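You operate a simulated robot arm through the tools that you are given. There is no shell and no other tool. Be economical: measure what you need, move in short steps, check, and stop when the job is done.

You run a simulated robot arm. Do the job below in one go: nothing can be reset, and whatever is moved stays where it is left.

TASK
Clamp the window stop at the narrow notch, then open the window up to it.

The check looks at the end state, three seconds after you hand in, the way a careful person would. Anything else that was tipped, shoved, dropped, spilled or broken makes it a failure.

THE ROBOT
A 7-joint arm with a two-finger parallel gripper on a trunk, on a base that drives. Base frame: it is fixed to the floor where the robot stands at the start and does not move with it; the origin is under the middle of the robot, x ahead of it, y to its left, z up. Lengths are in mm, angles in degrees, forces in N, time in s.
With the tool pointing down near the work surface it reaches from about 260 to 700 mm from the robot's upright axis, wherever it stands. Its first joint turns from -166.0 to 166.0 degrees. Places, roughly: clamp lever of the window stop [900, 0, 1100]; fly screen [900, 300, 1500]; sliding window [700, 600, 1500]; window catch [700, 600, 1000]; window stop [900, 100, 1100]. Payload 3.43 kg.
The tool frame sits at the grasp point between the pads (the TCP): z along the fingers, y along the line on which they close. The tips reach 34 mm beyond it. Largest opening 128 mm; finger width 24, thickness 12; the body of the gripper, 48 by 130 mm, starts 96 mm behind the TCP.
Orientation is told as [roll, pitch, yaw] about the base's x, y, z axes, in that order, counted from this pose: with the fingers straight down and closing along the base's y, the tool's x points along the base's -x, its y along +y and its z along -z.

THE INTERFACE
- The arm moves only by the tool apply_moves. Its arguments are lists of equal length, an entry for each row: "delta_rot": the turn, a rotation vector about the tool's x, y, z in degrees, a list of three; "xyz": the shift along the tool's x, y, z in mm, a list of three; "grip": the opening, from 0 (shut) to 1 (fully open). In form: {"delta_rot": [[rx, ry, rz], ...], "xyz": [[dx, dy, dz], ...], "grip": [grip, ...]}. A call has 1 to 12 rows; each row shifts and turns the commanded pose from where the row before left it, along the tool's axes as they then stand. Rows are played at 5 a second. More than 50 mm and 8.6 degrees between two rows, or a gripper value outside its range, and nothing of the call is played. Where a pose cannot be reached the arm comes as near as it can. A force on the tool above 40 N (or 10 N above the force at the start of the call, whichever is more), or a blocked arm, ends the call early, and 0.2 s more pass. The fingers move at their own pace (about 108 mm/s each) and stop on an object; they squeeze with about 34 N. The grip force told is the motor's: it shows also when the fingers shut on nothing. Time passes only in rows, and 0.2 s behind the last, so rows that do not move let the fingers close. The reply holds the time, the measured pose of the TCP, the force on the tool along the base axes, the opening and the grip force, in the units named above and with some noise, with the torque about the TCP (base axes, N m) and any sound that the robot's microphone picked up.
- Cameras (640 x 400 px; columns grow to the right, rows downward): "scene" is now at [0.5, 163.5, 1468.8]; the picture's right is [0.24, -0.97, 0.00], its down [-0.34, -0.08, -0.94] and it looks along [0.91, 0.22, -0.35] (base axes); focal length 271 px, centre (320, 200). "wrist" rides on the gripper at [76, -11, -160] in the tool frame; the picture's right is [0.15, 0.99, 0.00], its down [-0.88, 0.13, -0.46] and it looks along [-0.45, 0.07, 0.89] (tool axes); focal length 234 px, centre (320, 200). There is no depth. A picture from a camera that has moved, and an enlarged one, comes with that camera's place and axes in the base frame and with its lens.
- camera(camera): a new picture of that camera. The clock stands still meanwhile.
- move_column(by): slides the trunk up (or, below 0, down) by that many mm; the arm and the scene camera ride with it, the base frame stays. It gives what a move gives, with no picture.
- base_move(legs): drives the robot by 1 to 6 legs, each [ahead, left, turn to the left] in mm, mm and degrees, along the robot's own axes; the way and the turn of a leg run together, so that a leg with both is an arc; at most 1500 mm and 180 degrees a leg. The arm and the cameras ride along, it lands a little off, and it stops where it bumps. It gives what a move gives.
- head_to(pan, tilt): turns the head with the scene camera to pan (to the left, within 86 degrees either way) and tilt (down, from -29 to 69), counted from straight ahead of the robot. It gives what a move gives.
- zoom(camera, box): a new picture of the part [left, top, right, bottom] of that camera's present view, enlarged. The clock stands still meanwhile.
- hand_in(): hands the job in; it is judged then, once.

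Go step by step. Nothing tells you exact positions but the pictures and the camera data: compare them with the known pose of the tool, close in by small moves and look again before you grip or let go. The budget is 120 turns and 78 pictures, counting those below and the enlarged ones. Unless the task says otherwise, let go and move clear before handing in, and close with one line.

The tools are called after "Request:" as name(argument=value, ...) on one line, values as JSON. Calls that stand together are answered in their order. apply_moves: Moves the arm, as the interface text tells. Its arguments: {"type":"object","properties":{"delta_rot":{"type":"array"},"xyz":{"type":"array"},"grip":{"type":"array"}},"required":["delta_rot","xyz","grip"]} The other tools are called the same way: move_column (by) slides the trunk up or down; base_move (legs) drives the base; head_to (pan, tilt) turns the head that bears the scene camera; camera (camera) takes a picture; zoom (camera, box) takes an enlarged picture of a part of a camera's view; hand_in () hands the job in.

At the start:

```text
time: 0.0
tcp_pos: [337.5, 254.5, 1359.6]
tool_rot: [0.0, 0.0, 0.0]
wrist_force: [-0.9, 0.6, 0.4]
wrist_torque: [0.0, -0.02, 0.01]
grip_width: 128.0
finger_force: 0.1
trunk travel left (down, up): [-150.0, 174.0]
robot x, y, heading: [1.7, -1.6, -0.1]
head pan, tilt: [13.8, 20.5]
```

scene: 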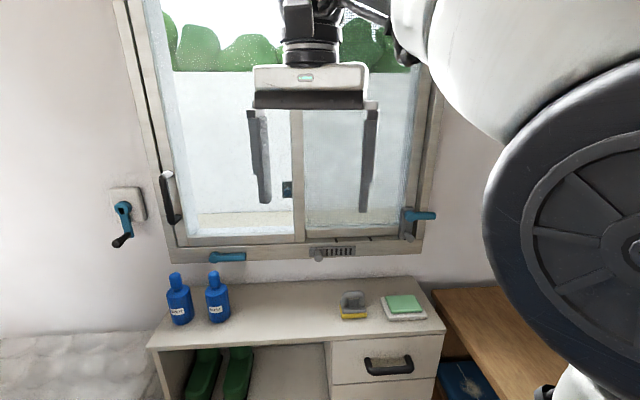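
wrist: 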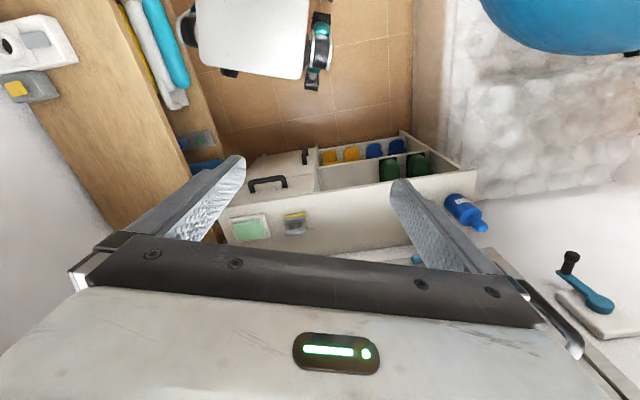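

I see a window with a blue catch lower left, a blue lever at right and a sliding scale at the sill. I'll look closer at these parts.

Request:
zoom(camera="scene", box=[280, 190, 450, 296])

Request:
zoom(camera="scene", box=[100, 150, 290, 269])

```text
3.76 times, centred on (365, 243) of scene
camera zoom: at [0.5, 163.5, 1468.8], right [0.24, -0.97, 0.0], down [-0.34, -0.08, -0.94], along [0.91, 0.22, -0.35], focal length 1019 px, centre (151, 38)
```

zoom: 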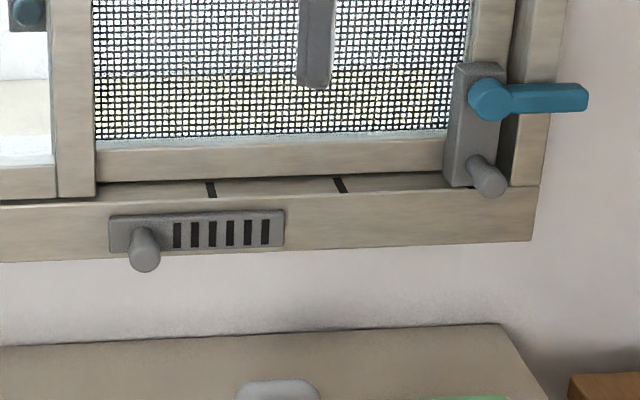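

```text
3.36 times, centred on (195, 210) of scene
camera zoom: at [0.5, 163.5, 1468.8], right [0.24, -0.97, 0.0], down [-0.34, -0.08, -0.94], along [0.91, 0.22, -0.35], focal length 910 px, centre (740, 168)
```

zoom: 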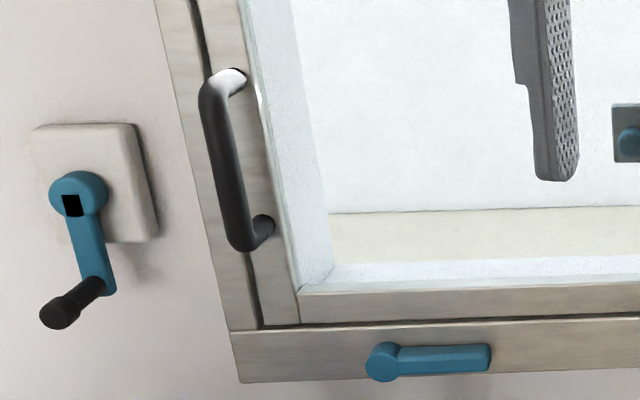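

I'll look closely at the stop and its rail, to tell the notches apart.

Request:
zoom(camera="scene", box=[300, 205, 380, 255])

Request:
zoom(camera="scene", box=[360, 200, 440, 250])

```text
8.00 times, centred on (340, 230) of scene
camera zoom: at [0.5, 163.5, 1468.8], right [0.24, -0.97, 0.0], down [-0.34, -0.08, -0.94], along [0.91, 0.22, -0.35], focal length 2166 px, centre (160, -40)
```

zoom: 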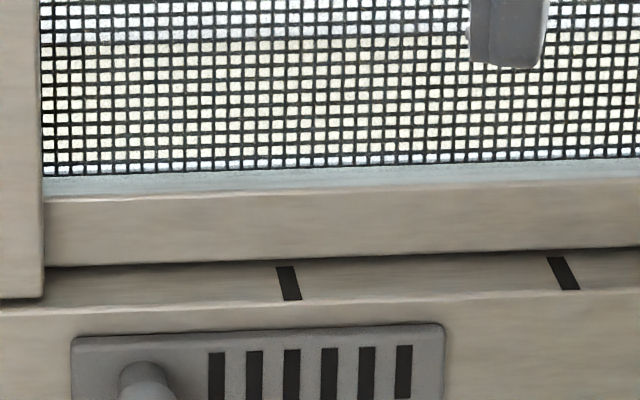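

```text
8.00 times, centred on (400, 225) of scene
camera zoom: at [0.5, 163.5, 1468.8], right [0.24, -0.97, 0.0], down [-0.34, -0.08, -0.94], along [0.91, 0.22, -0.35], focal length 2166 px, centre (-320, 0)
```

zoom: 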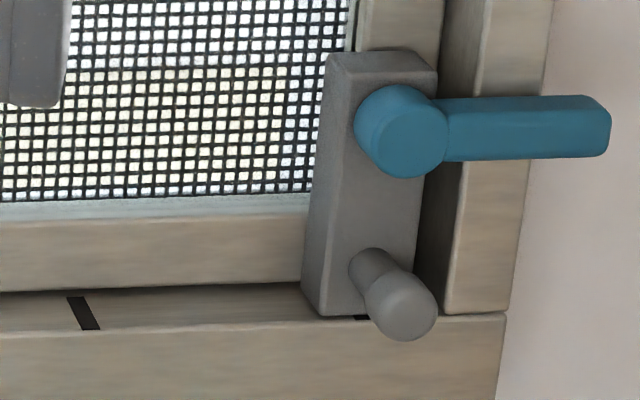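

The stop sits over the right-most (wide) notch; the left-most mark gives the narrow opening. I'll lower the trunk to get a second viewpoint for triangulation.

Request:
move_column(by=-120)

Request:
camera(camera="scene")

```text
time: 1.5
tcp_pos: [337.8, 255.0, 1239.6]
tool_rot: [0.1, 0.1, 0.0]
wrist_force: [-0.4, 0.0, 0.6]
wrist_torque: [0.0, -0.01, -0.01]
grip_width: 127.9
finger_force: 0.1
trunk travel left (down, up): [-30.0, 294.0]
robot x, y, heading: [-2.6, -2.3, 0.2]
head pan, tilt: [13.8, 20.5]
```

```text
71 pictures are left
camera scene: at [0.5, 163.5, 1348.9], right [0.24, -0.97, 0.0], down [-0.34, -0.08, -0.94], along [0.91, 0.22, -0.35], focal length 271 px, centre (320, 200)
```

scene: 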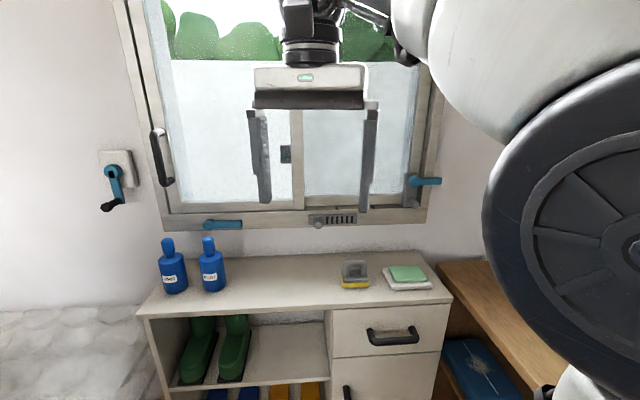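

I'll zoom in from this height at both ends of the sill.

Request:
zoom(camera="scene", box=[280, 150, 450, 256])

Request:
zoom(camera="scene", box=[100, 120, 290, 239])

```text
3.76 times, centred on (365, 203) of scene
camera zoom: at [0.5, 163.5, 1348.9], right [0.24, -0.97, 0.0], down [-0.34, -0.08, -0.94], along [0.91, 0.22, -0.35], focal length 1019 px, centre (151, 189)
```

zoom: 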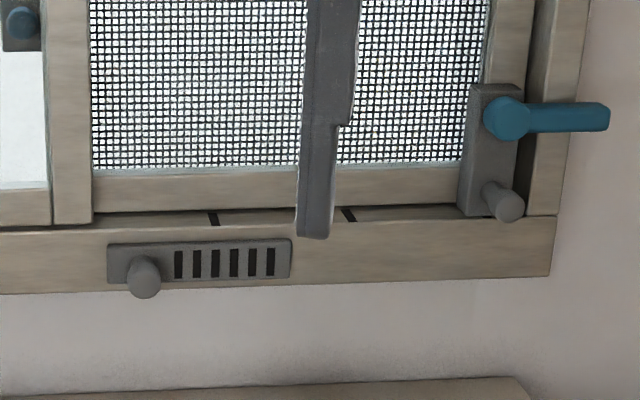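

```text
3.36 times, centred on (195, 180) of scene
camera zoom: at [0.5, 163.5, 1348.9], right [0.24, -0.97, 0.0], down [-0.34, -0.08, -0.94], along [0.91, 0.22, -0.35], focal length 910 px, centre (740, 269)
```

zoom: 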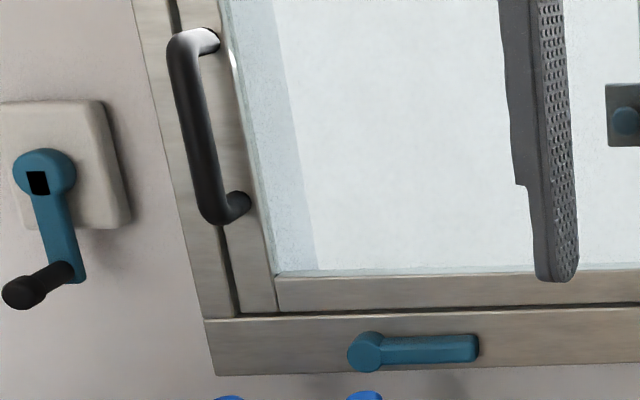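

From two heights: the wall faces at yaw ≈18°, frame front plane at depth ≈866 mm; lever hub ≈[855,72,1109], peg ≈[856,61,1029], narrow notch ≈[817,308,1010], catch hub ≈[662,684,980]. Before driving nearer I check the floor room.

Request:
head_to(pan=15, tilt=62)

Request:
camera(camera="scene")

Request:
head_to(pan=-50, tilt=50)

Request:
camera(camera="scene")

```text
time: 2.6
tcp_pos: [338.4, 255.4, 1237.0]
tool_rot: [-0.2, 0.2, -0.1]
wrist_force: [0.5, -0.5, 0.1]
wrist_torque: [0.01, 0.01, 0.02]
grip_width: 127.9
finger_force: 0.0
trunk travel left (down, up): [-30.0, 294.0]
robot x, y, heading: [0.1, -0.5, 0.1]
head pan, tilt: [15.0, 62.0]
```

```text
68 pictures are left
camera scene: at [-19.0, 160.5, 1299.2], right [0.26, -0.97, 0.0], down [-0.78, -0.21, -0.59], along [0.57, 0.15, -0.81], focal length 271 px, centre (320, 200)
```

scene: 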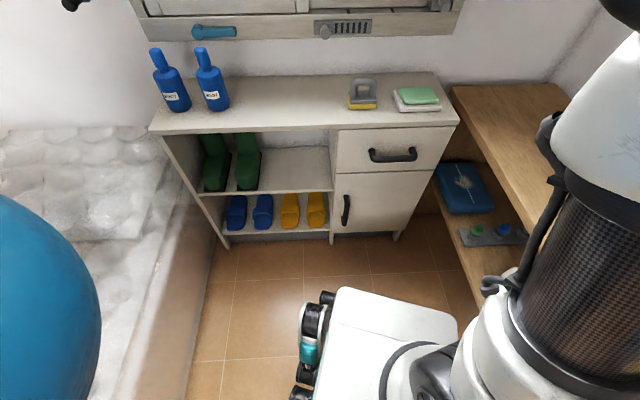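

```text
time: 3.9
tcp_pos: [336.9, 255.9, 1240.2]
tool_rot: [0.0, -0.1, 0.0]
wrist_force: [-0.9, -0.1, -0.1]
wrist_torque: [-0.01, 0.03, 0.0]
grip_width: 128.1
finger_force: 0.1
trunk travel left (down, up): [-30.0, 294.0]
robot x, y, heading: [-0.2, 1.4, 0.1]
head pan, tilt: [-50.0, 50.0]
```

```text
67 pictures are left
camera scene: at [-40.4, 82.5, 1304.1], right [-0.77, -0.64, 0.0], down [-0.49, 0.59, -0.64], along [0.41, -0.49, -0.77], focal length 271 px, centre (320, 200)
```

scene: 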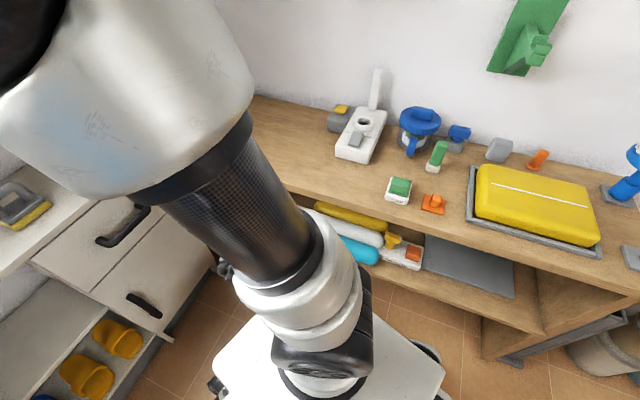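

There is room: dresser front at depth ≈650 mm, the base front at ≈335. I turn to face the wall squarely and drive ahead 180 mm.

Request:
base_move(legs=[[0, 0, 18], [180, 0, 0]])

Request:
head_to(pan=-10, tilt=25)

Request:
camera(camera="scene")

```text
time: 6.5
tcp_pos: [411.1, 398.8, 1239.2]
tool_rot: [0.0, -0.1, 17.9]
wrist_force: [1.0, 0.9, -0.3]
wrist_torque: [0.02, -0.01, -0.01]
grip_width: 127.7
finger_force: 0.0
trunk travel left (down, up): [-30.0, 294.0]
robot x, y, heading: [167.3, 55.0, 17.6]
head pan, tilt: [-50.0, 50.0]
```

```text
time: 7.5
tcp_pos: [409.4, 401.0, 1240.2]
tool_rot: [0.0, 0.0, 17.8]
wrist_force: [0.5, 0.2, 0.4]
wrist_torque: [-0.01, 0.0, -0.01]
grip_width: 128.0
finger_force: 0.2
trunk travel left (down, up): [-30.0, 294.0]
robot x, y, heading: [166.0, 55.3, 18.0]
head pan, tilt: [-10.0, 25.0]
```

```text
66 pictures are left
camera scene: at [130.1, 173.6, 1341.6], right [0.14, -0.99, 0.0], down [-0.42, -0.06, -0.91], along [0.9, 0.12, -0.42], focal length 271 px, centre (320, 200)
```

scene: 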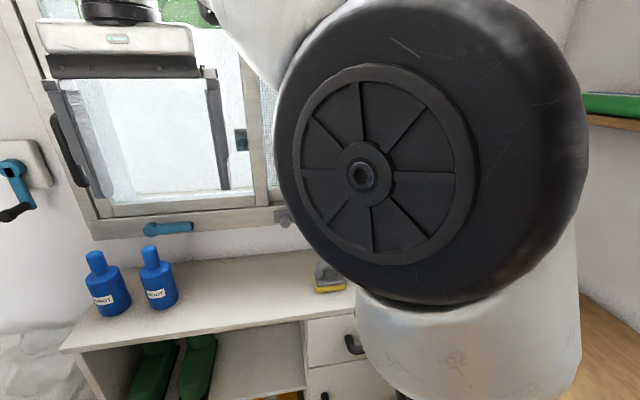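

The arm hides the stop from here. I bring the gripper right and ahead, then tilt it to point at the wall.

Request:
apply_moves(delta_rot=[[0, 0, 0], [0, 0, 0], [0, 0, 0], [0, 0, 0], [0, 0, 0], [0, 0, 0], [0, 0, 0], [0, 0, 0]], xyz=[[-12, -38, 0], [-12, -38, 0], [-12, -38, 0], [-12, -38, 0], [-12, -38, 0], [-12, -38, 0], [-12, -38, 0], [-12, -38, 0]], grip=[1, 1, 1, 1, 1, 1, 1, 1])

Request:
apply_moves(delta_rot=[[0, -8.2, 0], [0, -8.2, 0], [0, -8.2, 0], [0, -8.2, 0], [0, -8.2, 0], [0, -8.2, 0], [0, -8.2, 0], [0, -8.2, 0], [0, -8.2, 0], [0, -8.2, 0], [0, -8, 0]], xyz=[[0, 0, 0], [0, 0, 0], [0, 0, 0], [0, 0, 0], [0, 0, 0], [0, 0, 0], [0, 0, 0], [0, 0, 0], [0, 0, 0], [0, 0, 0], [0, 0, 0]], grip=[1, 1, 1, 1, 1, 1, 1, 1, 1, 1, 1])

Request:
camera(camera="wrist")

Request:
camera(camera="scene")

```text
time: 9.3
tcp_pos: [596.2, 140.7, 1241.1]
tool_rot: [0.1, -0.1, 17.8]
wrist_force: [-0.1, 0.8, 1.0]
wrist_torque: [-0.05, -0.04, -0.02]
grip_width: 128.0
finger_force: 0.0
trunk travel left (down, up): [-30.0, 294.0]
robot x, y, heading: [168.8, 55.3, 17.9]
head pan, tilt: [-10.0, 25.0]
```

```text
time: 11.7
tcp_pos: [595.1, 138.5, 1240.0]
tool_rot: [170.2, -89.9, -152.3]
wrist_force: [-0.1, 0.7, 0.2]
wrist_torque: [-0.04, 0.03, 0.01]
grip_width: 128.0
finger_force: 0.1
trunk travel left (down, up): [-30.0, 294.0]
robot x, y, heading: [167.1, 55.5, 17.8]
head pan, tilt: [-10.0, 25.0]
```

```text
65 pictures are left
camera wrist: at [446.4, 79.7, 1163.2], right [-0.3, 0.94, -0.15], down [-0.48, -0.02, 0.88], along [0.83, 0.34, 0.45], focal length 234 px, centre (320, 200)
```

wrist: 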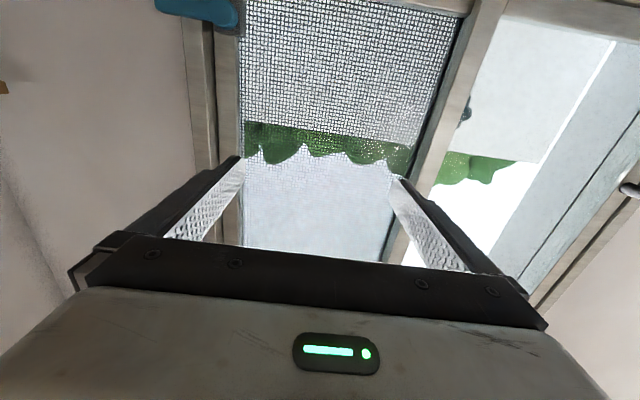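

```text
64 pictures are left
camera scene: at [130.0, 173.8, 1341.6], right [0.14, -0.99, 0.0], down [-0.42, -0.06, -0.91], along [0.9, 0.12, -0.42], focal length 271 px, centre (320, 200)
```

scene: 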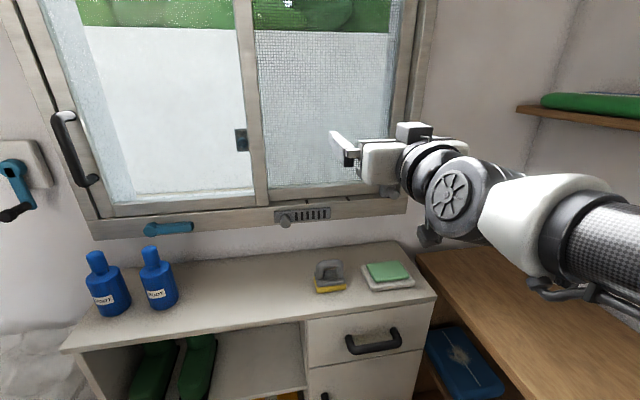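

The tool now points at the wall. I roll it half a turn so that the wrist camera rides above and looks down on the stop.

Request:
apply_moves(delta_rot=[[0, 0, 8.2], [0, 0, 8.2], [0, 0, 8.2], [0, 0, 8.2], [0, 0, 8.2], [0, 0, 8.2], [0, 0, 8.2], [0, 0, 8.2], [0, 0, 8.2], [0, 0, 8.2], [0, 0, 8]], xyz=[[0, 0, 0], [0, 0, 0], [0, 0, 0], [0, 0, 0], [0, 0, 0], [0, 0, 0], [0, 0, 0], [0, 0, 0], [0, 0, 0], [0, 0, 0], [0, 0, 0]], grip=[1, 1, 1, 1, 1, 1, 1, 1, 1, 1, 1])

Request:
apply_moves(delta_rot=[[0, 0, 8.2], [0, 0, 8.2], [0, 0, 8.2], [0, 0, 8.2], [0, 0, 8.2], [0, 0, 8.2], [0, 0, 8.2], [0, 0, 8.2], [0, 0, 8.2], [0, 0, 8.2], [0, 0, 8]], xyz=[[0, 0, 0], [0, 0, 0], [0, 0, 0], [0, 0, 0], [0, 0, 0], [0, 0, 0], [0, 0, 0], [0, 0, 0], [0, 0, 0], [0, 0, 0], [0, 0, 0]], grip=[1, 1, 1, 1, 1, 1, 1, 1, 1, 1, 1])

Request:
camera(camera="wrist")

```text
time: 14.1
tcp_pos: [593.9, 138.8, 1241.0]
tool_rot: [90.0, 0.2, -72.3]
wrist_force: [-0.3, 0.2, -0.2]
wrist_torque: [0.01, 0.01, 0.05]
grip_width: 127.9
finger_force: 0.1
trunk travel left (down, up): [-30.0, 294.0]
robot x, y, heading: [166.6, 54.6, 17.9]
head pan, tilt: [-10.0, 25.0]
```

```text
time: 16.5
tcp_pos: [595.2, 141.6, 1240.0]
tool_rot: [-90.9, 89.8, 106.8]
wrist_force: [-0.2, 0.2, 1.4]
wrist_torque: [-0.01, 0.02, 0.0]
grip_width: 128.1
finger_force: 0.0
trunk travel left (down, up): [-30.0, 294.0]
robot x, y, heading: [170.7, 57.7, 17.6]
head pan, tilt: [-10.0, 25.0]
```

```text
63 pictures are left
camera wrist: at [439.5, 101.8, 1314.7], right [0.3, -0.94, 0.14], down [-0.39, -0.26, -0.88], along [0.87, 0.21, -0.45], focal length 234 px, centre (320, 200)
```

wrist: 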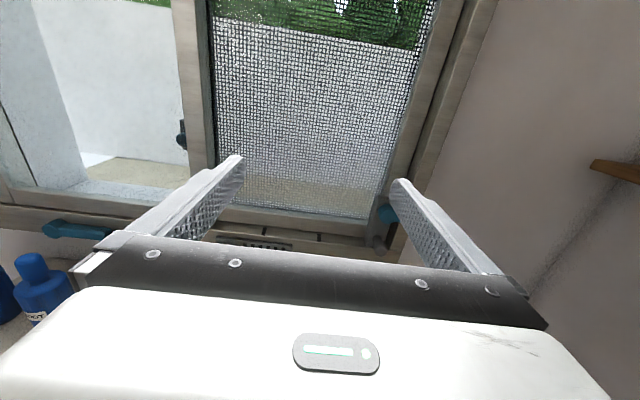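

Tool axes are now x up, y right, z to the wall. I'll look at the stop from the head camera now that the arm has moved.

Request:
camera(camera="scene")

Request:
zoom(camera="wrist", box=[200, 180, 420, 260])

```text
62 pictures are left
camera scene: at [130.0, 173.7, 1341.6], right [0.14, -0.99, 0.0], down [-0.42, -0.06, -0.91], along [0.9, 0.12, -0.42], focal length 271 px, centre (320, 200)
```

scene: 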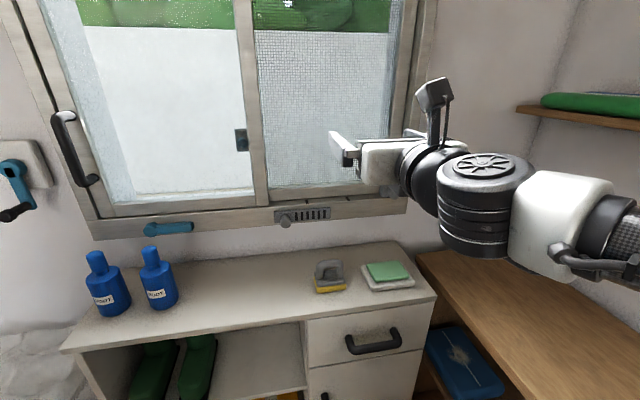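

```text
2.91 times, centred on (310, 220) of wrist
camera zoom: at [439.5, 101.8, 1314.7], right [0.3, -0.94, 0.14], down [-0.39, -0.26, -0.88], along [0.87, 0.21, -0.45], focal length 681 px, centre (349, 142)
```

zoom: 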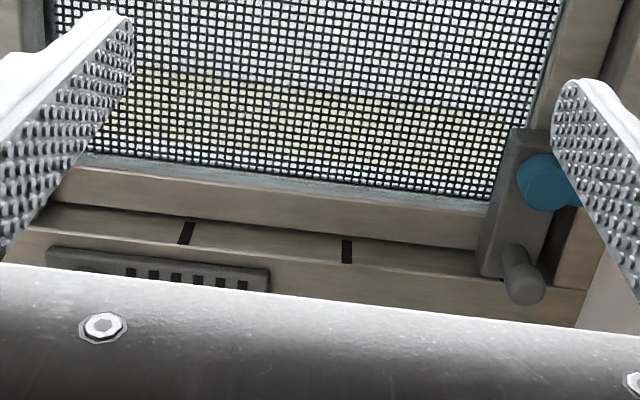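

Wrist and head views agree on the peg tip at ≈[855,60,1029]. I go down and right to stand off in front of it, with the fingers half open.

Request:
apply_moves(delta_rot=[[0, 0, 0], [0, 0, 0], [0, 0, 0], [0, 0, 0], [0, 0, 0], [0, 0, 0]], xyz=[[-35, 26.3, 18], [-35, 26.3, 18], [-35, 26.3, 18], [-35, 26.3, 18], [-35, 26.3, 18], [-35, 26.3, 18]], grip=[0.9, 0.8, 0.6, 0.5, 0.5, 0.5])

Request:
camera(camera="wrist")

Request:
camera(camera="scene")

```text
time: 17.9
tcp_pos: [743.0, 23.2, 1027.5]
tool_rot: [113.6, 90.0, -48.5]
wrist_force: [-0.1, 0.0, 0.7]
wrist_torque: [-0.05, 0.02, 0.01]
grip_width: 64.0
finger_force: 0.1
trunk travel left (down, up): [-30.0, 294.0]
robot x, y, heading: [166.7, 55.3, 17.9]
head pan, tilt: [-10.0, 25.0]
```

```text
60 pictures are left
camera wrist: at [588.2, -15.9, 1102.3], right [0.3, -0.94, 0.15], down [-0.39, -0.26, -0.88], along [0.87, 0.21, -0.45], focal length 234 px, centre (320, 200)
```

wrist: 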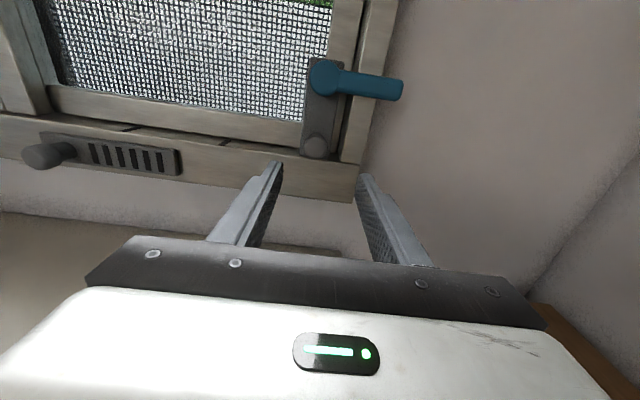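

```text
59 pictures are left
camera scene: at [129.8, 173.9, 1341.7], right [0.14, -0.99, 0.0], down [-0.42, -0.06, -0.91], along [0.9, 0.12, -0.42], focal length 271 px, centre (320, 200)
```

scene: 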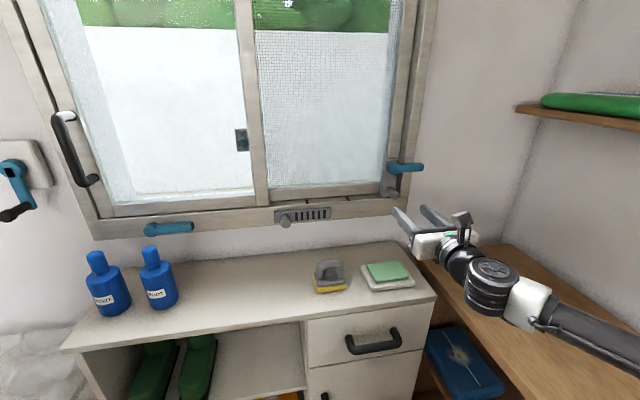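

The peg is almost on the gripper's axis (s≈205, z≈1032). I advance straight onto it, then close.

Request:
apply_moves(delta_rot=[[0, 0, 0], [0, 0, 0], [0, 0, 0], [0, 0, 0]], xyz=[[2, -2, 30], [1, 0, 30], [0, 0, 25], [0, 0, 13]], grip=[0.5, 0.5, 0.5, 0.5])

Request:
camera(camera="wrist")

Request:
zoom(camera="scene", box=[340, 130, 460, 250])

```text
time: 18.9
tcp_pos: [839.2, 55.4, 1030.2]
tool_rot: [-93.8, 90.1, 104.1]
wrist_force: [0.3, 1.0, -0.6]
wrist_torque: [0.02, 0.01, 0.0]
grip_width: 64.1
finger_force: 0.0
trunk travel left (down, up): [-30.0, 294.0]
robot x, y, heading: [165.8, 51.8, 18.0]
head pan, tilt: [-10.0, 25.0]
```

```text
58 pictures are left
camera wrist: at [684.7, 16.4, 1106.1], right [0.3, -0.94, 0.15], down [-0.39, -0.26, -0.88], along [0.87, 0.21, -0.45], focal length 234 px, centre (320, 200)
```

wrist: 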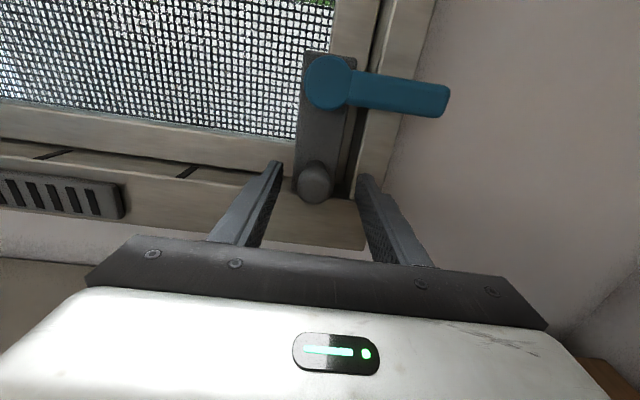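

```text
3.33 times, centred on (400, 190) of scene
camera zoom: at [130.0, 173.6, 1341.6], right [0.14, -0.99, 0.0], down [-0.42, -0.06, -0.91], along [0.9, 0.12, -0.42], focal length 902 px, centre (53, 233)
```

zoom: 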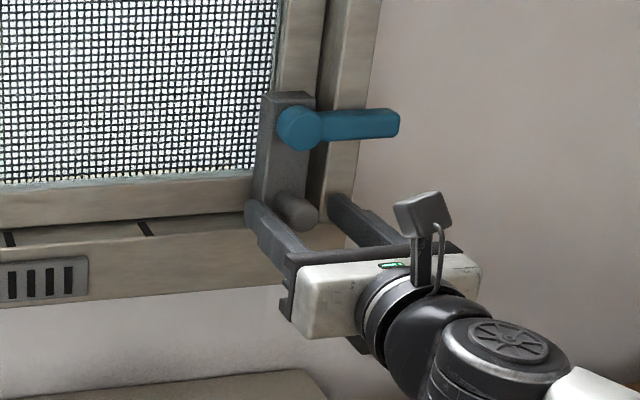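

The peg is between the fingers, roughly 4 mm left of centre. I shift and close on it.

Request:
apply_moves(delta_rot=[[0, 0, 0], [0, 0, 0], [0, 0, 0], [0, 0, 0]], xyz=[[2, -4, 3], [0, 0, 0], [0, 0, 0], [0, 0, 0]], grip=[0.5, 0.25, 0.1, 0.0])

Request:
zoom(camera="scene", box=[340, 130, 460, 250])

```text
time: 19.9
tcp_pos: [841.9, 61.4, 1034.2]
tool_rot: [-153.6, 90.0, 44.4]
wrist_force: [0.0, 0.9, 1.0]
wrist_torque: [0.02, 0.05, 1.15]
grip_width: 25.8
finger_force: 45.9
trunk travel left (down, up): [-30.0, 294.0]
robot x, y, heading: [168.9, 52.3, 18.0]
head pan, tilt: [-10.0, 25.0]
```

```text
3.33 times, centred on (400, 190) of scene
camera zoom: at [130.1, 173.7, 1341.6], right [0.14, -0.99, 0.0], down [-0.42, -0.06, -0.91], along [0.9, 0.12, -0.42], focal length 902 px, centre (53, 233)
```

zoom: 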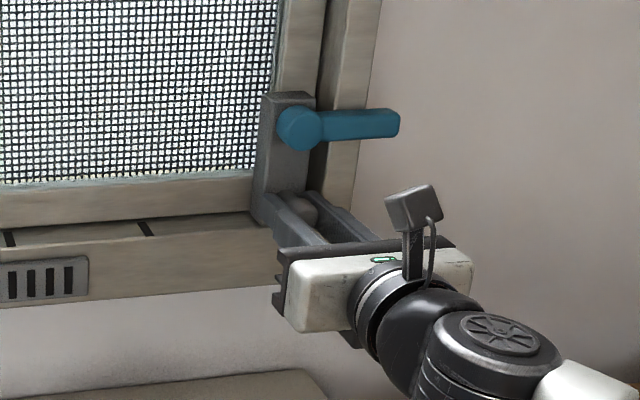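

The peg is held (26 mm). I tug 12 mm left in small steps to learn whether the stop is clamped.

Request:
apply_moves(delta_rot=[[0, 0, 0], [0, 0, 0], [0, 0, 0], [0, 0, 0]], xyz=[[0, -3, 0], [0, -3, 0], [0, -3, 0], [0, -3, 0]], grip=[0, 0, 0, 0])

Request:
zoom(camera="scene", box=[340, 130, 460, 250])

```text
time: 20.9
tcp_pos: [839.4, 63.7, 1034.7]
tool_rot: [-77.5, 89.8, 119.5]
wrist_force: [27.2, -21.1, 5.5]
wrist_torque: [-0.21, 0.2, 1.42]
grip_width: 26.0
finger_force: 44.6
trunk travel left (down, up): [-30.0, 294.0]
robot x, y, heading: [169.4, 51.4, 18.0]
head pan, tilt: [-10.0, 25.0]
```

```text
3.33 times, centred on (400, 190) of scene
camera zoom: at [132.5, 171.6, 1342.0], right [0.14, -0.99, 0.0], down [-0.42, -0.06, -0.91], along [0.9, 0.12, -0.42], focal length 902 px, centre (53, 233)
```

zoom: 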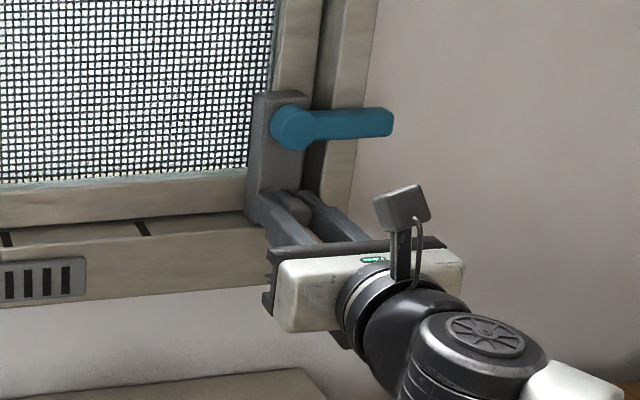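

The stop resists with ≈28 N and moved only ≈3 mm, which may be just play. I tug a bit more to tell.

Request:
apply_moves(delta_rot=[[0, 0, 0], [0, 0, 0], [0, 0, 0], [0, 0, 0]], xyz=[[0, -1, 0], [0, -1, 0], [0, -1, 0], [0, -1, 0]], grip=[0, 0, 0, 0])

```text
time: 21.9
tcp_pos: [840.9, 63.5, 1034.9]
tool_rot: [-87.4, 89.7, 109.2]
wrist_force: [28.6, -34.0, 6.3]
wrist_torque: [-0.09, 0.12, 1.48]
grip_width: 26.4
finger_force: 44.8
trunk travel left (down, up): [-30.0, 294.0]
robot x, y, heading: [165.2, 53.3, 17.6]
head pan, tilt: [-10.0, 25.0]
```

At 41 N it doesn't slide, so it is clamped with the lever level. I relax, let go, back off, and set the closed fingers below the outer end of the lever to push it up (the peg blocks the downward way).

Request:
apply_moves(delta_rot=[[0, 0, 0], [0, 0, 0], [0, 0, 0], [0, 0, 0], [0, 0, 0]], xyz=[[0, 6, 0], [0, 6, 0], [0, 0, 0], [0, 0, -30], [0, 0, -25]], grip=[0, 0, 0.5, 0.5, 0.5])

Request:
apply_moves(delta_rot=[[0, 0, 0], [0, 0, 0], [0, 0, 0], [0, 0, 0]], xyz=[[10, 20, 0], [10, 20, 0], [12, 20, 0], [0, 0, 0]], grip=[0.2, 0, 0, 0])

Request:
camera(camera="wrist")

Request:
zoom(camera="scene", box=[340, 130, 460, 250])

```text
time: 23.1
tcp_pos: [786.1, 46.0, 1034.6]
tool_rot: [-99.8, 90.0, 98.2]
wrist_force: [0.3, 0.2, 0.1]
wrist_torque: [0.02, -0.01, 0.01]
grip_width: 64.0
finger_force: 0.0
trunk travel left (down, up): [-30.0, 294.0]
robot x, y, heading: [162.9, 56.1, 18.0]
head pan, tilt: [-10.0, 25.0]
```

```text
time: 24.1
tcp_pos: [805.4, -10.2, 1068.4]
tool_rot: [153.9, 90.1, -8.5]
wrist_force: [0.4, 0.0, 0.0]
wrist_torque: [0.0, 0.01, 0.0]
grip_width: 0.0
finger_force: 33.1
trunk travel left (down, up): [-30.0, 294.0]
robot x, y, heading: [167.0, 52.2, 17.8]
head pan, tilt: [-10.0, 25.0]
```

```text
54 pictures are left
camera wrist: at [649.4, -49.0, 1144.2], right [0.3, -0.94, 0.15], down [-0.39, -0.26, -0.88], along [0.87, 0.21, -0.45], focal length 234 px, centre (320, 200)
```

wrist: 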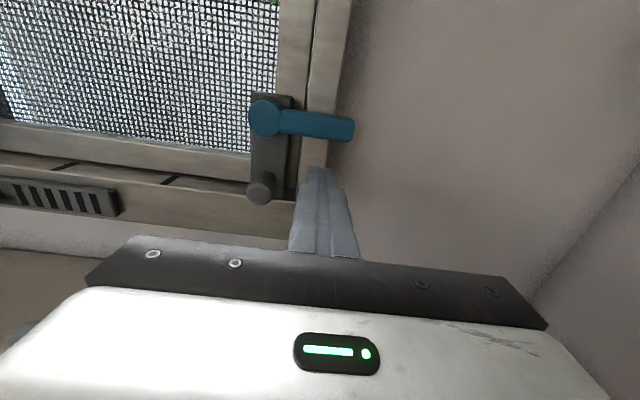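

```text
3.33 times, centred on (400, 190) of scene
camera zoom: at [130.1, 173.6, 1341.6], right [0.14, -0.99, 0.0], down [-0.42, -0.06, -0.91], along [0.9, 0.12, -0.42], focal length 902 px, centre (53, 233)
```

zoom: 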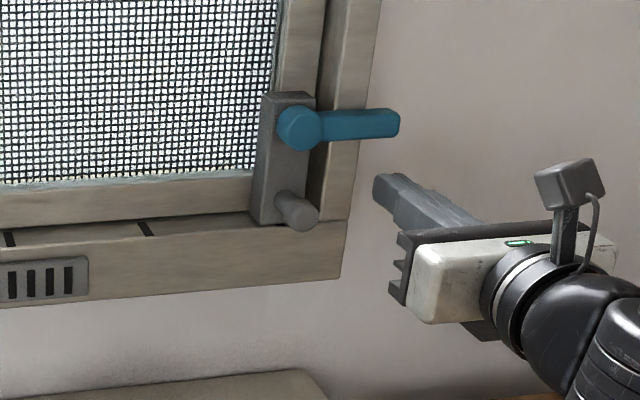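

Tips are lined up below the lever. I advance 52 mm, then push upward gently.

Request:
apply_moves(delta_rot=[[0, 0, 0], [0, 0, 0], [0, 0, 0], [0, 0, 0], [0, 0, 0], [0, 0, 0], [0, 0, 0]], xyz=[[0, 4, 26], [0, 0, 26], [5, 0, 0], [5, 0, 0], [5, 0, 0], [5, 0, 0], [5, 0, 0]], grip=[0, 0, 0, 0, 0, 0, 0])

Request:
zoom(camera="scene", box=[340, 130, 460, 250])

```text
time: 25.7
tcp_pos: [856.3, 1.7, 1091.6]
tool_rot: [-2.7, 89.9, -164.9]
wrist_force: [2.9, 1.0, -6.8]
wrist_torque: [-0.1, 0.12, -0.05]
grip_width: 0.1
finger_force: 33.2
trunk travel left (down, up): [-30.0, 294.0]
robot x, y, heading: [165.8, 55.5, 18.0]
head pan, tilt: [-10.0, 25.0]
```

```text
3.33 times, centred on (400, 190) of scene
camera zoom: at [130.8, 173.7, 1341.6], right [0.14, -0.99, 0.0], down [-0.42, -0.06, -0.91], along [0.9, 0.12, -0.42], focal length 902 px, centre (53, 233)
```

zoom: 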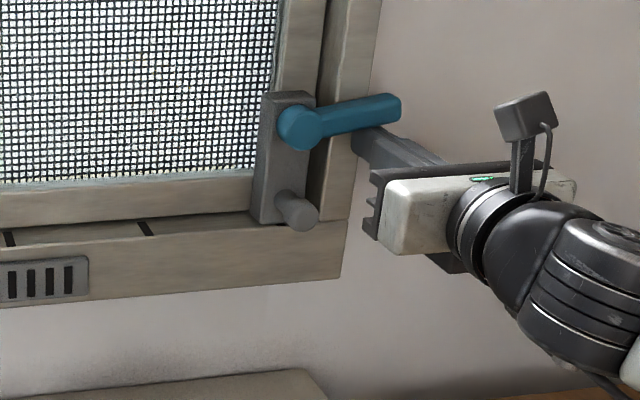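

The lever turns up easily (≈7 N). I follow its arc to about 70° and look.

Request:
apply_moves(delta_rot=[[0, 0, 0], [0, 0, 0], [0, 0, 0], [0, 0, 0], [0, 0, 0], [0, 0, 0]], xyz=[[13, 3, 0], [13, 1, 0], [11, -3, 0], [11, -4, 0], [9.5, -7, 0], [9.5, -7.5, 0]], grip=[0, 0, 0, 0, 0, 0])

Request:
zoom(camera="scene", box=[340, 110, 460, 230])

```text
time: 27.1
tcp_pos: [850.3, 20.0, 1161.3]
tool_rot: [148.0, 89.8, -14.1]
wrist_force: [0.1, -1.8, -6.0]
wrist_torque: [-0.08, 0.14, -0.09]
grip_width: 0.0
finger_force: 33.4
trunk travel left (down, up): [-30.0, 294.0]
robot x, y, heading: [166.3, 56.4, 17.7]
head pan, tilt: [-10.0, 25.0]
```

```text
3.33 times, centred on (400, 170) of scene
camera zoom: at [130.3, 173.9, 1341.6], right [0.14, -0.99, 0.0], down [-0.42, -0.06, -0.91], along [0.9, 0.12, -0.42], focal length 902 px, centre (53, 300)
```

zoom: 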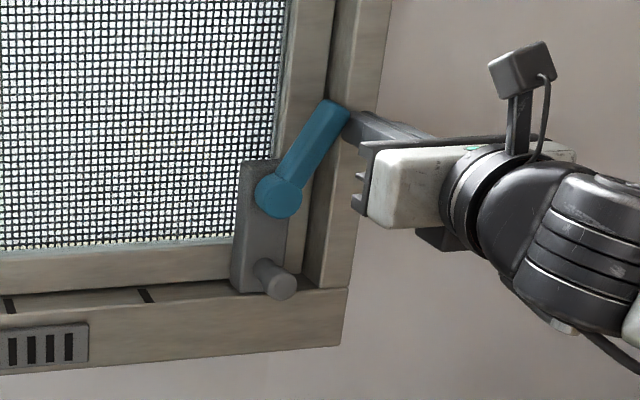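

It follows, now around 60°. I continue to upright.

Request:
apply_moves(delta_rot=[[0, 0, 0], [0, 0, 0], [0, 0, 0], [0, 0, 0], [0, 0, 0]], xyz=[[6, -10, 0], [4, -10, 0], [2, -9, 0], [0, -6, 0], [0, -5, 0]], grip=[0, 0, 0, 0, 0])

Request:
zoom(camera="scene", box=[340, 110, 460, 230])

```text
time: 28.3
tcp_pos: [837.7, 57.5, 1171.4]
tool_rot: [-140.9, 90.0, 57.0]
wrist_force: [3.7, -2.5, 0.3]
wrist_torque: [0.04, 0.02, -0.09]
grip_width: 0.2
finger_force: 33.3
trunk travel left (down, up): [-30.0, 294.0]
robot x, y, heading: [169.9, 53.1, 17.7]
head pan, tilt: [-10.0, 25.0]
```

```text
3.33 times, centred on (400, 170) of scene
camera zoom: at [130.4, 173.5, 1341.7], right [0.14, -0.99, 0.0], down [-0.42, -0.06, -0.91], along [0.9, 0.12, -0.42], focal length 902 px, centre (53, 300)
```

zoom: 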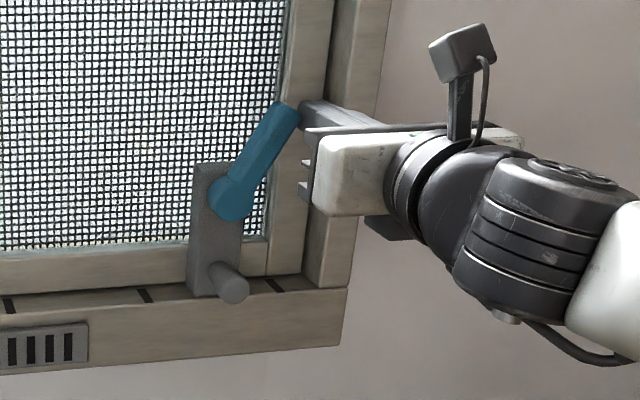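

The lever stops at ≈60° and the stop now slides freely: it has already moved ≈40 mm. I back off, go down to peg height and look again.

Request:
apply_moves(delta_rot=[[0, 0, 0], [0, 0, 0], [0, 0, 0], [0, 0, 0], [0, 0, 0], [0, 0, 0], [0, 0, 0], [0, 0, 0]], xyz=[[0, 12, 0], [0, 0, -40], [0, 0, -40], [-35, -15, -10], [-35, -15, 0], [-35, -15, 0], [-34, -15, 0], [0, 0, 0]], grip=[0, 0, 0, 0, 0.3, 0.5, 0.5, 0.5])

Request:
camera(camera="wrist")

Request:
zoom(camera="scene", box=[300, 130, 420, 230])

```text
time: 30.1
tcp_pos: [738.2, 73.2, 1031.6]
tool_rot: [-104.4, 90.0, 93.5]
wrist_force: [-0.6, -0.2, 0.7]
wrist_torque: [-0.01, 0.02, 0.02]
grip_width: 64.0
finger_force: 0.0
trunk travel left (down, up): [-30.0, 294.0]
robot x, y, heading: [168.0, 51.6, 18.0]
head pan, tilt: [-10.0, 25.0]
```

```text
49 pictures are left
camera wrist: at [582.6, 35.3, 1106.7], right [0.3, -0.94, 0.15], down [-0.39, -0.26, -0.88], along [0.87, 0.21, -0.45], focal length 234 px, centre (320, 200)
```

wrist: 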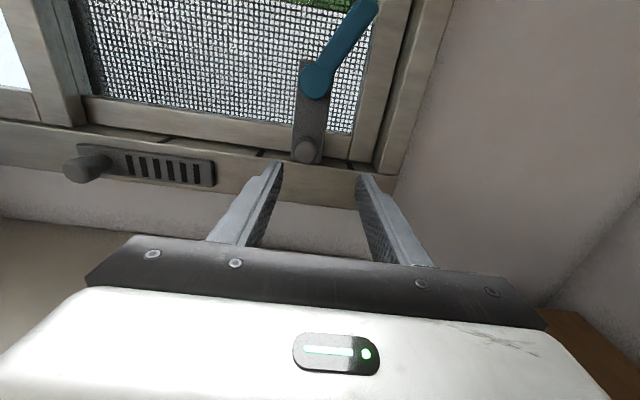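

```text
4.00 times, centred on (360, 180) of scene
camera zoom: at [130.1, 173.6, 1341.6], right [0.14, -0.99, 0.0], down [-0.42, -0.06, -0.91], along [0.9, 0.12, -0.42], focal length 1083 px, centre (160, 280)
```

zoom: 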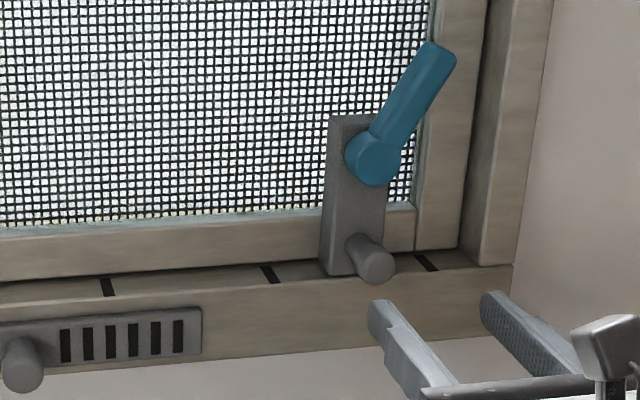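

The peg is now at s≈142, about 180 mm right of the narrow notch. I line up, advance and grip it.

Request:
apply_moves(delta_rot=[[0, 0, 0], [0, 0, 0], [0, 0, 0], [0, 0, 0], [0, 0, 0], [0, 0, 0], [0, 0, 0]], xyz=[[2, -16, 10], [0, 0, 30], [0, 0, 30], [0, 0, 24], [0, 0, 0], [0, 0, 0], [0, 0, 0]], grip=[0.5, 0.5, 0.5, 0.5, 0.2, 0.1, 0.0])

Request:
zoom(camera="scene", box=[300, 130, 420, 230])

```text
time: 31.7
tcp_pos: [823.1, 117.7, 1034.2]
tool_rot: [-130.3, 90.0, 67.5]
wrist_force: [2.5, 0.7, 0.8]
wrist_torque: [0.02, -0.09, 1.08]
grip_width: 25.3
finger_force: 45.0
trunk travel left (down, up): [-30.0, 294.0]
robot x, y, heading: [171.0, 53.3, 17.9]
head pan, tilt: [-10.0, 25.0]
```

```text
4.00 times, centred on (360, 180) of scene
camera zoom: at [130.2, 173.6, 1341.6], right [0.14, -0.99, 0.0], down [-0.42, -0.06, -0.91], along [0.9, 0.12, -0.42], focal length 1083 px, centre (160, 280)
```

zoom: 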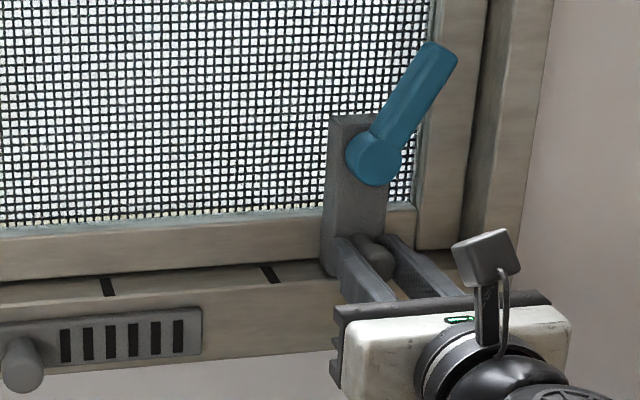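

Gripped. I slide the stop 160 mm left and then check against the mark.

Request:
apply_moves(delta_rot=[[0, 0, 0], [0, 0, 0], [0, 0, 0], [0, 0, 0], [0, 0, 0], [0, 0, 0], [0, 0, 0], [0, 0, 0], [0, 0, 0], [0, 0, 0]], xyz=[[0, -16, 0], [0, -16, 0], [0, -16, 0], [0, -16, 0], [0, -16, 0], [0, -16, 0], [0, -16, 0], [0, -16, 0], [0, -16, 0], [0, -16, 0]], grip=[0, 0, 0, 0, 0, 0, 0, 0, 0, 0])

Request:
zoom(camera="scene", box=[260, 140, 420, 240])

Request:
camera(camera="wrist")

```text
time: 33.9
tcp_pos: [772.8, 274.1, 1035.3]
tool_rot: [-33.7, 89.9, 164.2]
wrist_force: [-9.9, -3.8, -4.6]
wrist_torque: [-0.52, 1.06, 0.96]
grip_width: 25.7
finger_force: 45.1
trunk travel left (down, up): [-30.0, 294.0]
robot x, y, heading: [165.8, 54.5, 17.6]
head pan, tilt: [-10.0, 25.0]
```

```text
4.00 times, centred on (340, 190) of scene
camera zoom: at [129.6, 173.4, 1341.7], right [0.14, -0.99, 0.0], down [-0.42, -0.06, -0.91], along [0.9, 0.12, -0.42], focal length 1083 px, centre (240, 240)
```

zoom: 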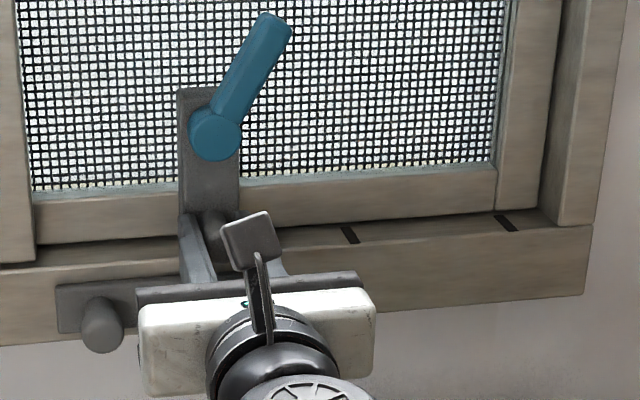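

```text
45 pictures are left
camera wrist: at [616.2, 234.7, 1110.3], right [0.3, -0.94, 0.15], down [-0.39, -0.26, -0.88], along [0.87, 0.21, -0.45], focal length 234 px, centre (320, 200)
```

wrist: 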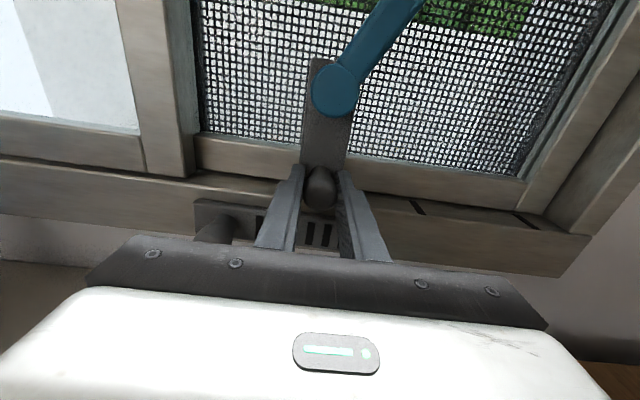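

By head and wrist views plus the marks' 120 mm spacing, the stop is still ≈16 mm right of the narrow mark. I move it those last millimetres, backing off a hair from the wall.

Request:
apply_moves(delta_rot=[[0, 0, 0], [0, 0, 0], [0, 0, 0], [0, 0, 0], [0, 0, 0]], xyz=[[0, -4, -1], [0, -4, -1], [0, -4, 0], [0, -4, 0], [0, 0, 0]], grip=[0, 0, 0, 0, 0])

Request:
camera(camera="wrist")

Request:
zoom(camera="scene", box=[260, 140, 420, 240])

```text
time: 35.1
tcp_pos: [767.2, 287.5, 1035.4]
tool_rot: [166.9, 89.9, 4.8]
wrist_force: [16.0, 10.4, 7.3]
wrist_torque: [0.0, 0.09, 1.02]
grip_width: 25.1
finger_force: 44.9
trunk travel left (down, up): [-30.0, 294.0]
robot x, y, heading: [166.1, 57.5, 17.9]
head pan, tilt: [-10.0, 25.0]
```

```text
44 pictures are left
camera wrist: at [611.4, 248.7, 1109.8], right [0.3, -0.94, 0.15], down [-0.39, -0.26, -0.88], along [0.87, 0.21, -0.45], focal length 234 px, centre (320, 200)
```

wrist: 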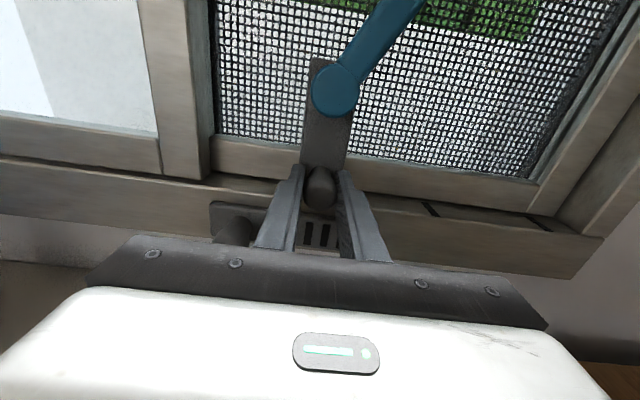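

```text
4.00 times, centred on (340, 190) of scene
camera zoom: at [131.0, 174.4, 1341.7], right [0.14, -0.99, 0.0], down [-0.42, -0.06, -0.91], along [0.9, 0.12, -0.42], focal length 1083 px, centre (240, 240)
```

zoom: 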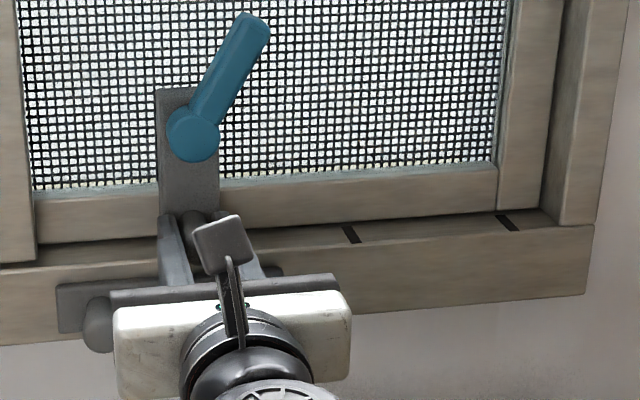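

Looks centred within a couple of mm. I nudge 1.5 mm left, release, back off and check.

Request:
apply_moves(delta_rot=[[0, 0, 0], [0, 0, 0], [0, 0, 0], [0, 0, 0], [0, 0, 0], [0, 0, 0]], xyz=[[0, -1.5, 1.5], [0, 0, 0], [0, 0, 0], [0, 0, 0], [0, 0, -35], [0, 0, -35]], grip=[0, 0, 0.4, 0.4, 0.4, 0.4])

Request:
apply_moves(delta_rot=[[0, 0, 0], [0, 0, 0], [0, 0, 0], [0, 0, 0], [0, 0, 0]], xyz=[[35, 25, 0], [35, 25, 0], [35, 20, 0], [35, 10, 0], [35, 5, 0]], grip=[0.1, 0, 0, 0, 0])

Request:
zoom(camera="scene", box=[240, 140, 400, 240])

Request:
camera(camera="wrist")

```text
time: 36.5
tcp_pos: [699.6, 269.0, 1034.0]
tool_rot: [-81.6, 90.0, 116.4]
wrist_force: [0.5, -0.5, -0.1]
wrist_torque: [-0.01, 0.02, 0.0]
grip_width: 51.3
finger_force: 0.0
trunk travel left (down, up): [-30.0, 294.0]
robot x, y, heading: [168.7, 51.5, 17.9]
head pan, tilt: [-10.0, 25.0]
```

```text
time: 37.7
tcp_pos: [724.7, 185.6, 1207.5]
tool_rot: [-38.3, 90.0, 159.5]
wrist_force: [1.4, -0.2, -0.4]
wrist_torque: [-0.06, 0.02, 0.0]
grip_width: 0.1
finger_force: 33.7
trunk travel left (down, up): [-30.0, 294.0]
robot x, y, heading: [165.9, 55.4, 17.7]
head pan, tilt: [-10.0, 25.0]
```

```text
4.00 times, centred on (320, 190) of scene
camera zoom: at [130.3, 173.6, 1341.6], right [0.14, -0.99, 0.0], down [-0.42, -0.06, -0.91], along [0.9, 0.12, -0.42], focal length 1083 px, centre (320, 240)
```

zoom: 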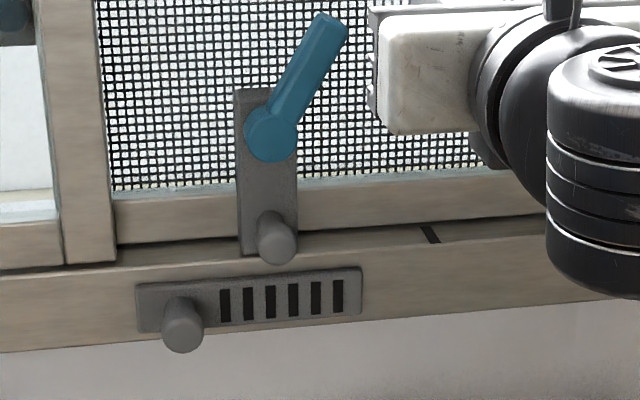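

```text
41 pictures are left
camera wrist: at [569.3, 146.5, 1282.6], right [0.3, -0.94, 0.15], down [-0.39, -0.26, -0.88], along [0.87, 0.21, -0.45], focal length 234 px, centre (320, 200)
```

wrist: 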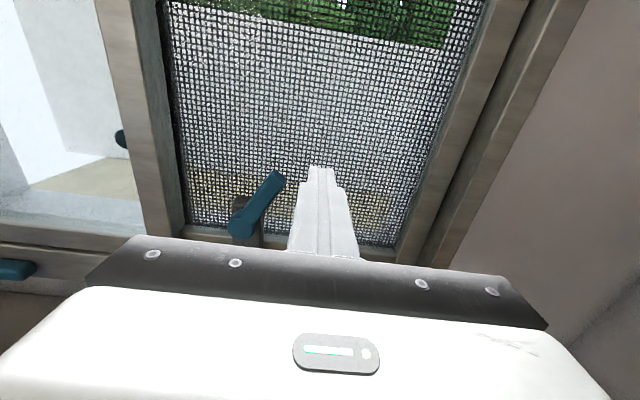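

The stop stands on the narrow mark within ≈2 mm. To re-clamp without shoving it, I'll grip the lever and turn it about its pivot; first I test in free air whether the wrist can roll the needed +90°.

Request:
apply_moves(delta_rot=[[0, 0, 7.5], [0, 0, 7.5], [0, 0, 7.5], [0, 0, 7.5], [0, 0, 7.5], [0, 0, 7.5], [0, 0, 7.5], [0, 0, 7.5], [0, 0, 7.5], [0, 0, 7.5], [0, 0, 7.5], [0, 0, 7.5]], xyz=[[0, 0, 0], [0, 0, 0], [0, 0, 0], [0, 0, 0], [0, 0, 0], [0, 0, 0], [0, 0, 0], [0, 0, 0], [0, 0, 0], [0, 0, 0], [0, 0, 0], [0, 0, 0]], grip=[0, 0, 0, 0, 0, 0, 0, 0, 0, 0, 0, 0])

Request:
camera(camera="wrist")

```text
time: 40.3
tcp_pos: [727.1, 184.8, 1209.3]
tool_rot: [-90.0, -0.1, 107.9]
wrist_force: [-0.3, 0.5, 0.3]
wrist_torque: [-0.02, 0.06, 0.02]
grip_width: 0.0
finger_force: 32.5
trunk travel left (down, up): [-30.0, 294.0]
robot x, y, heading: [169.8, 57.3, 17.7]
head pan, tilt: [-10.0, 25.0]
```

```text
40 pictures are left
camera wrist: at [598.6, 63.8, 1219.6], right [0.04, -0.14, -0.99], down [-0.7, 0.7, -0.13], along [0.71, 0.7, -0.07], focal length 234 px, centre (320, 200)
```

wrist: 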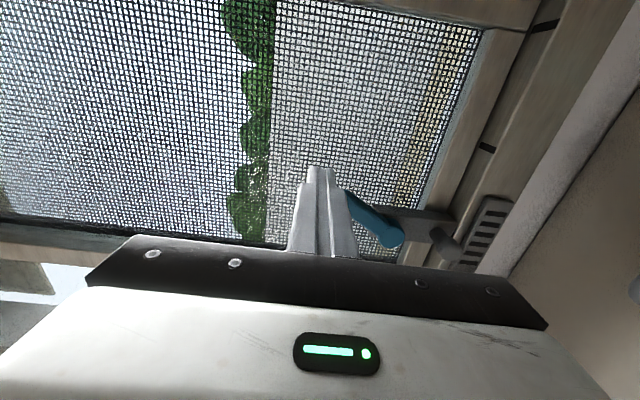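

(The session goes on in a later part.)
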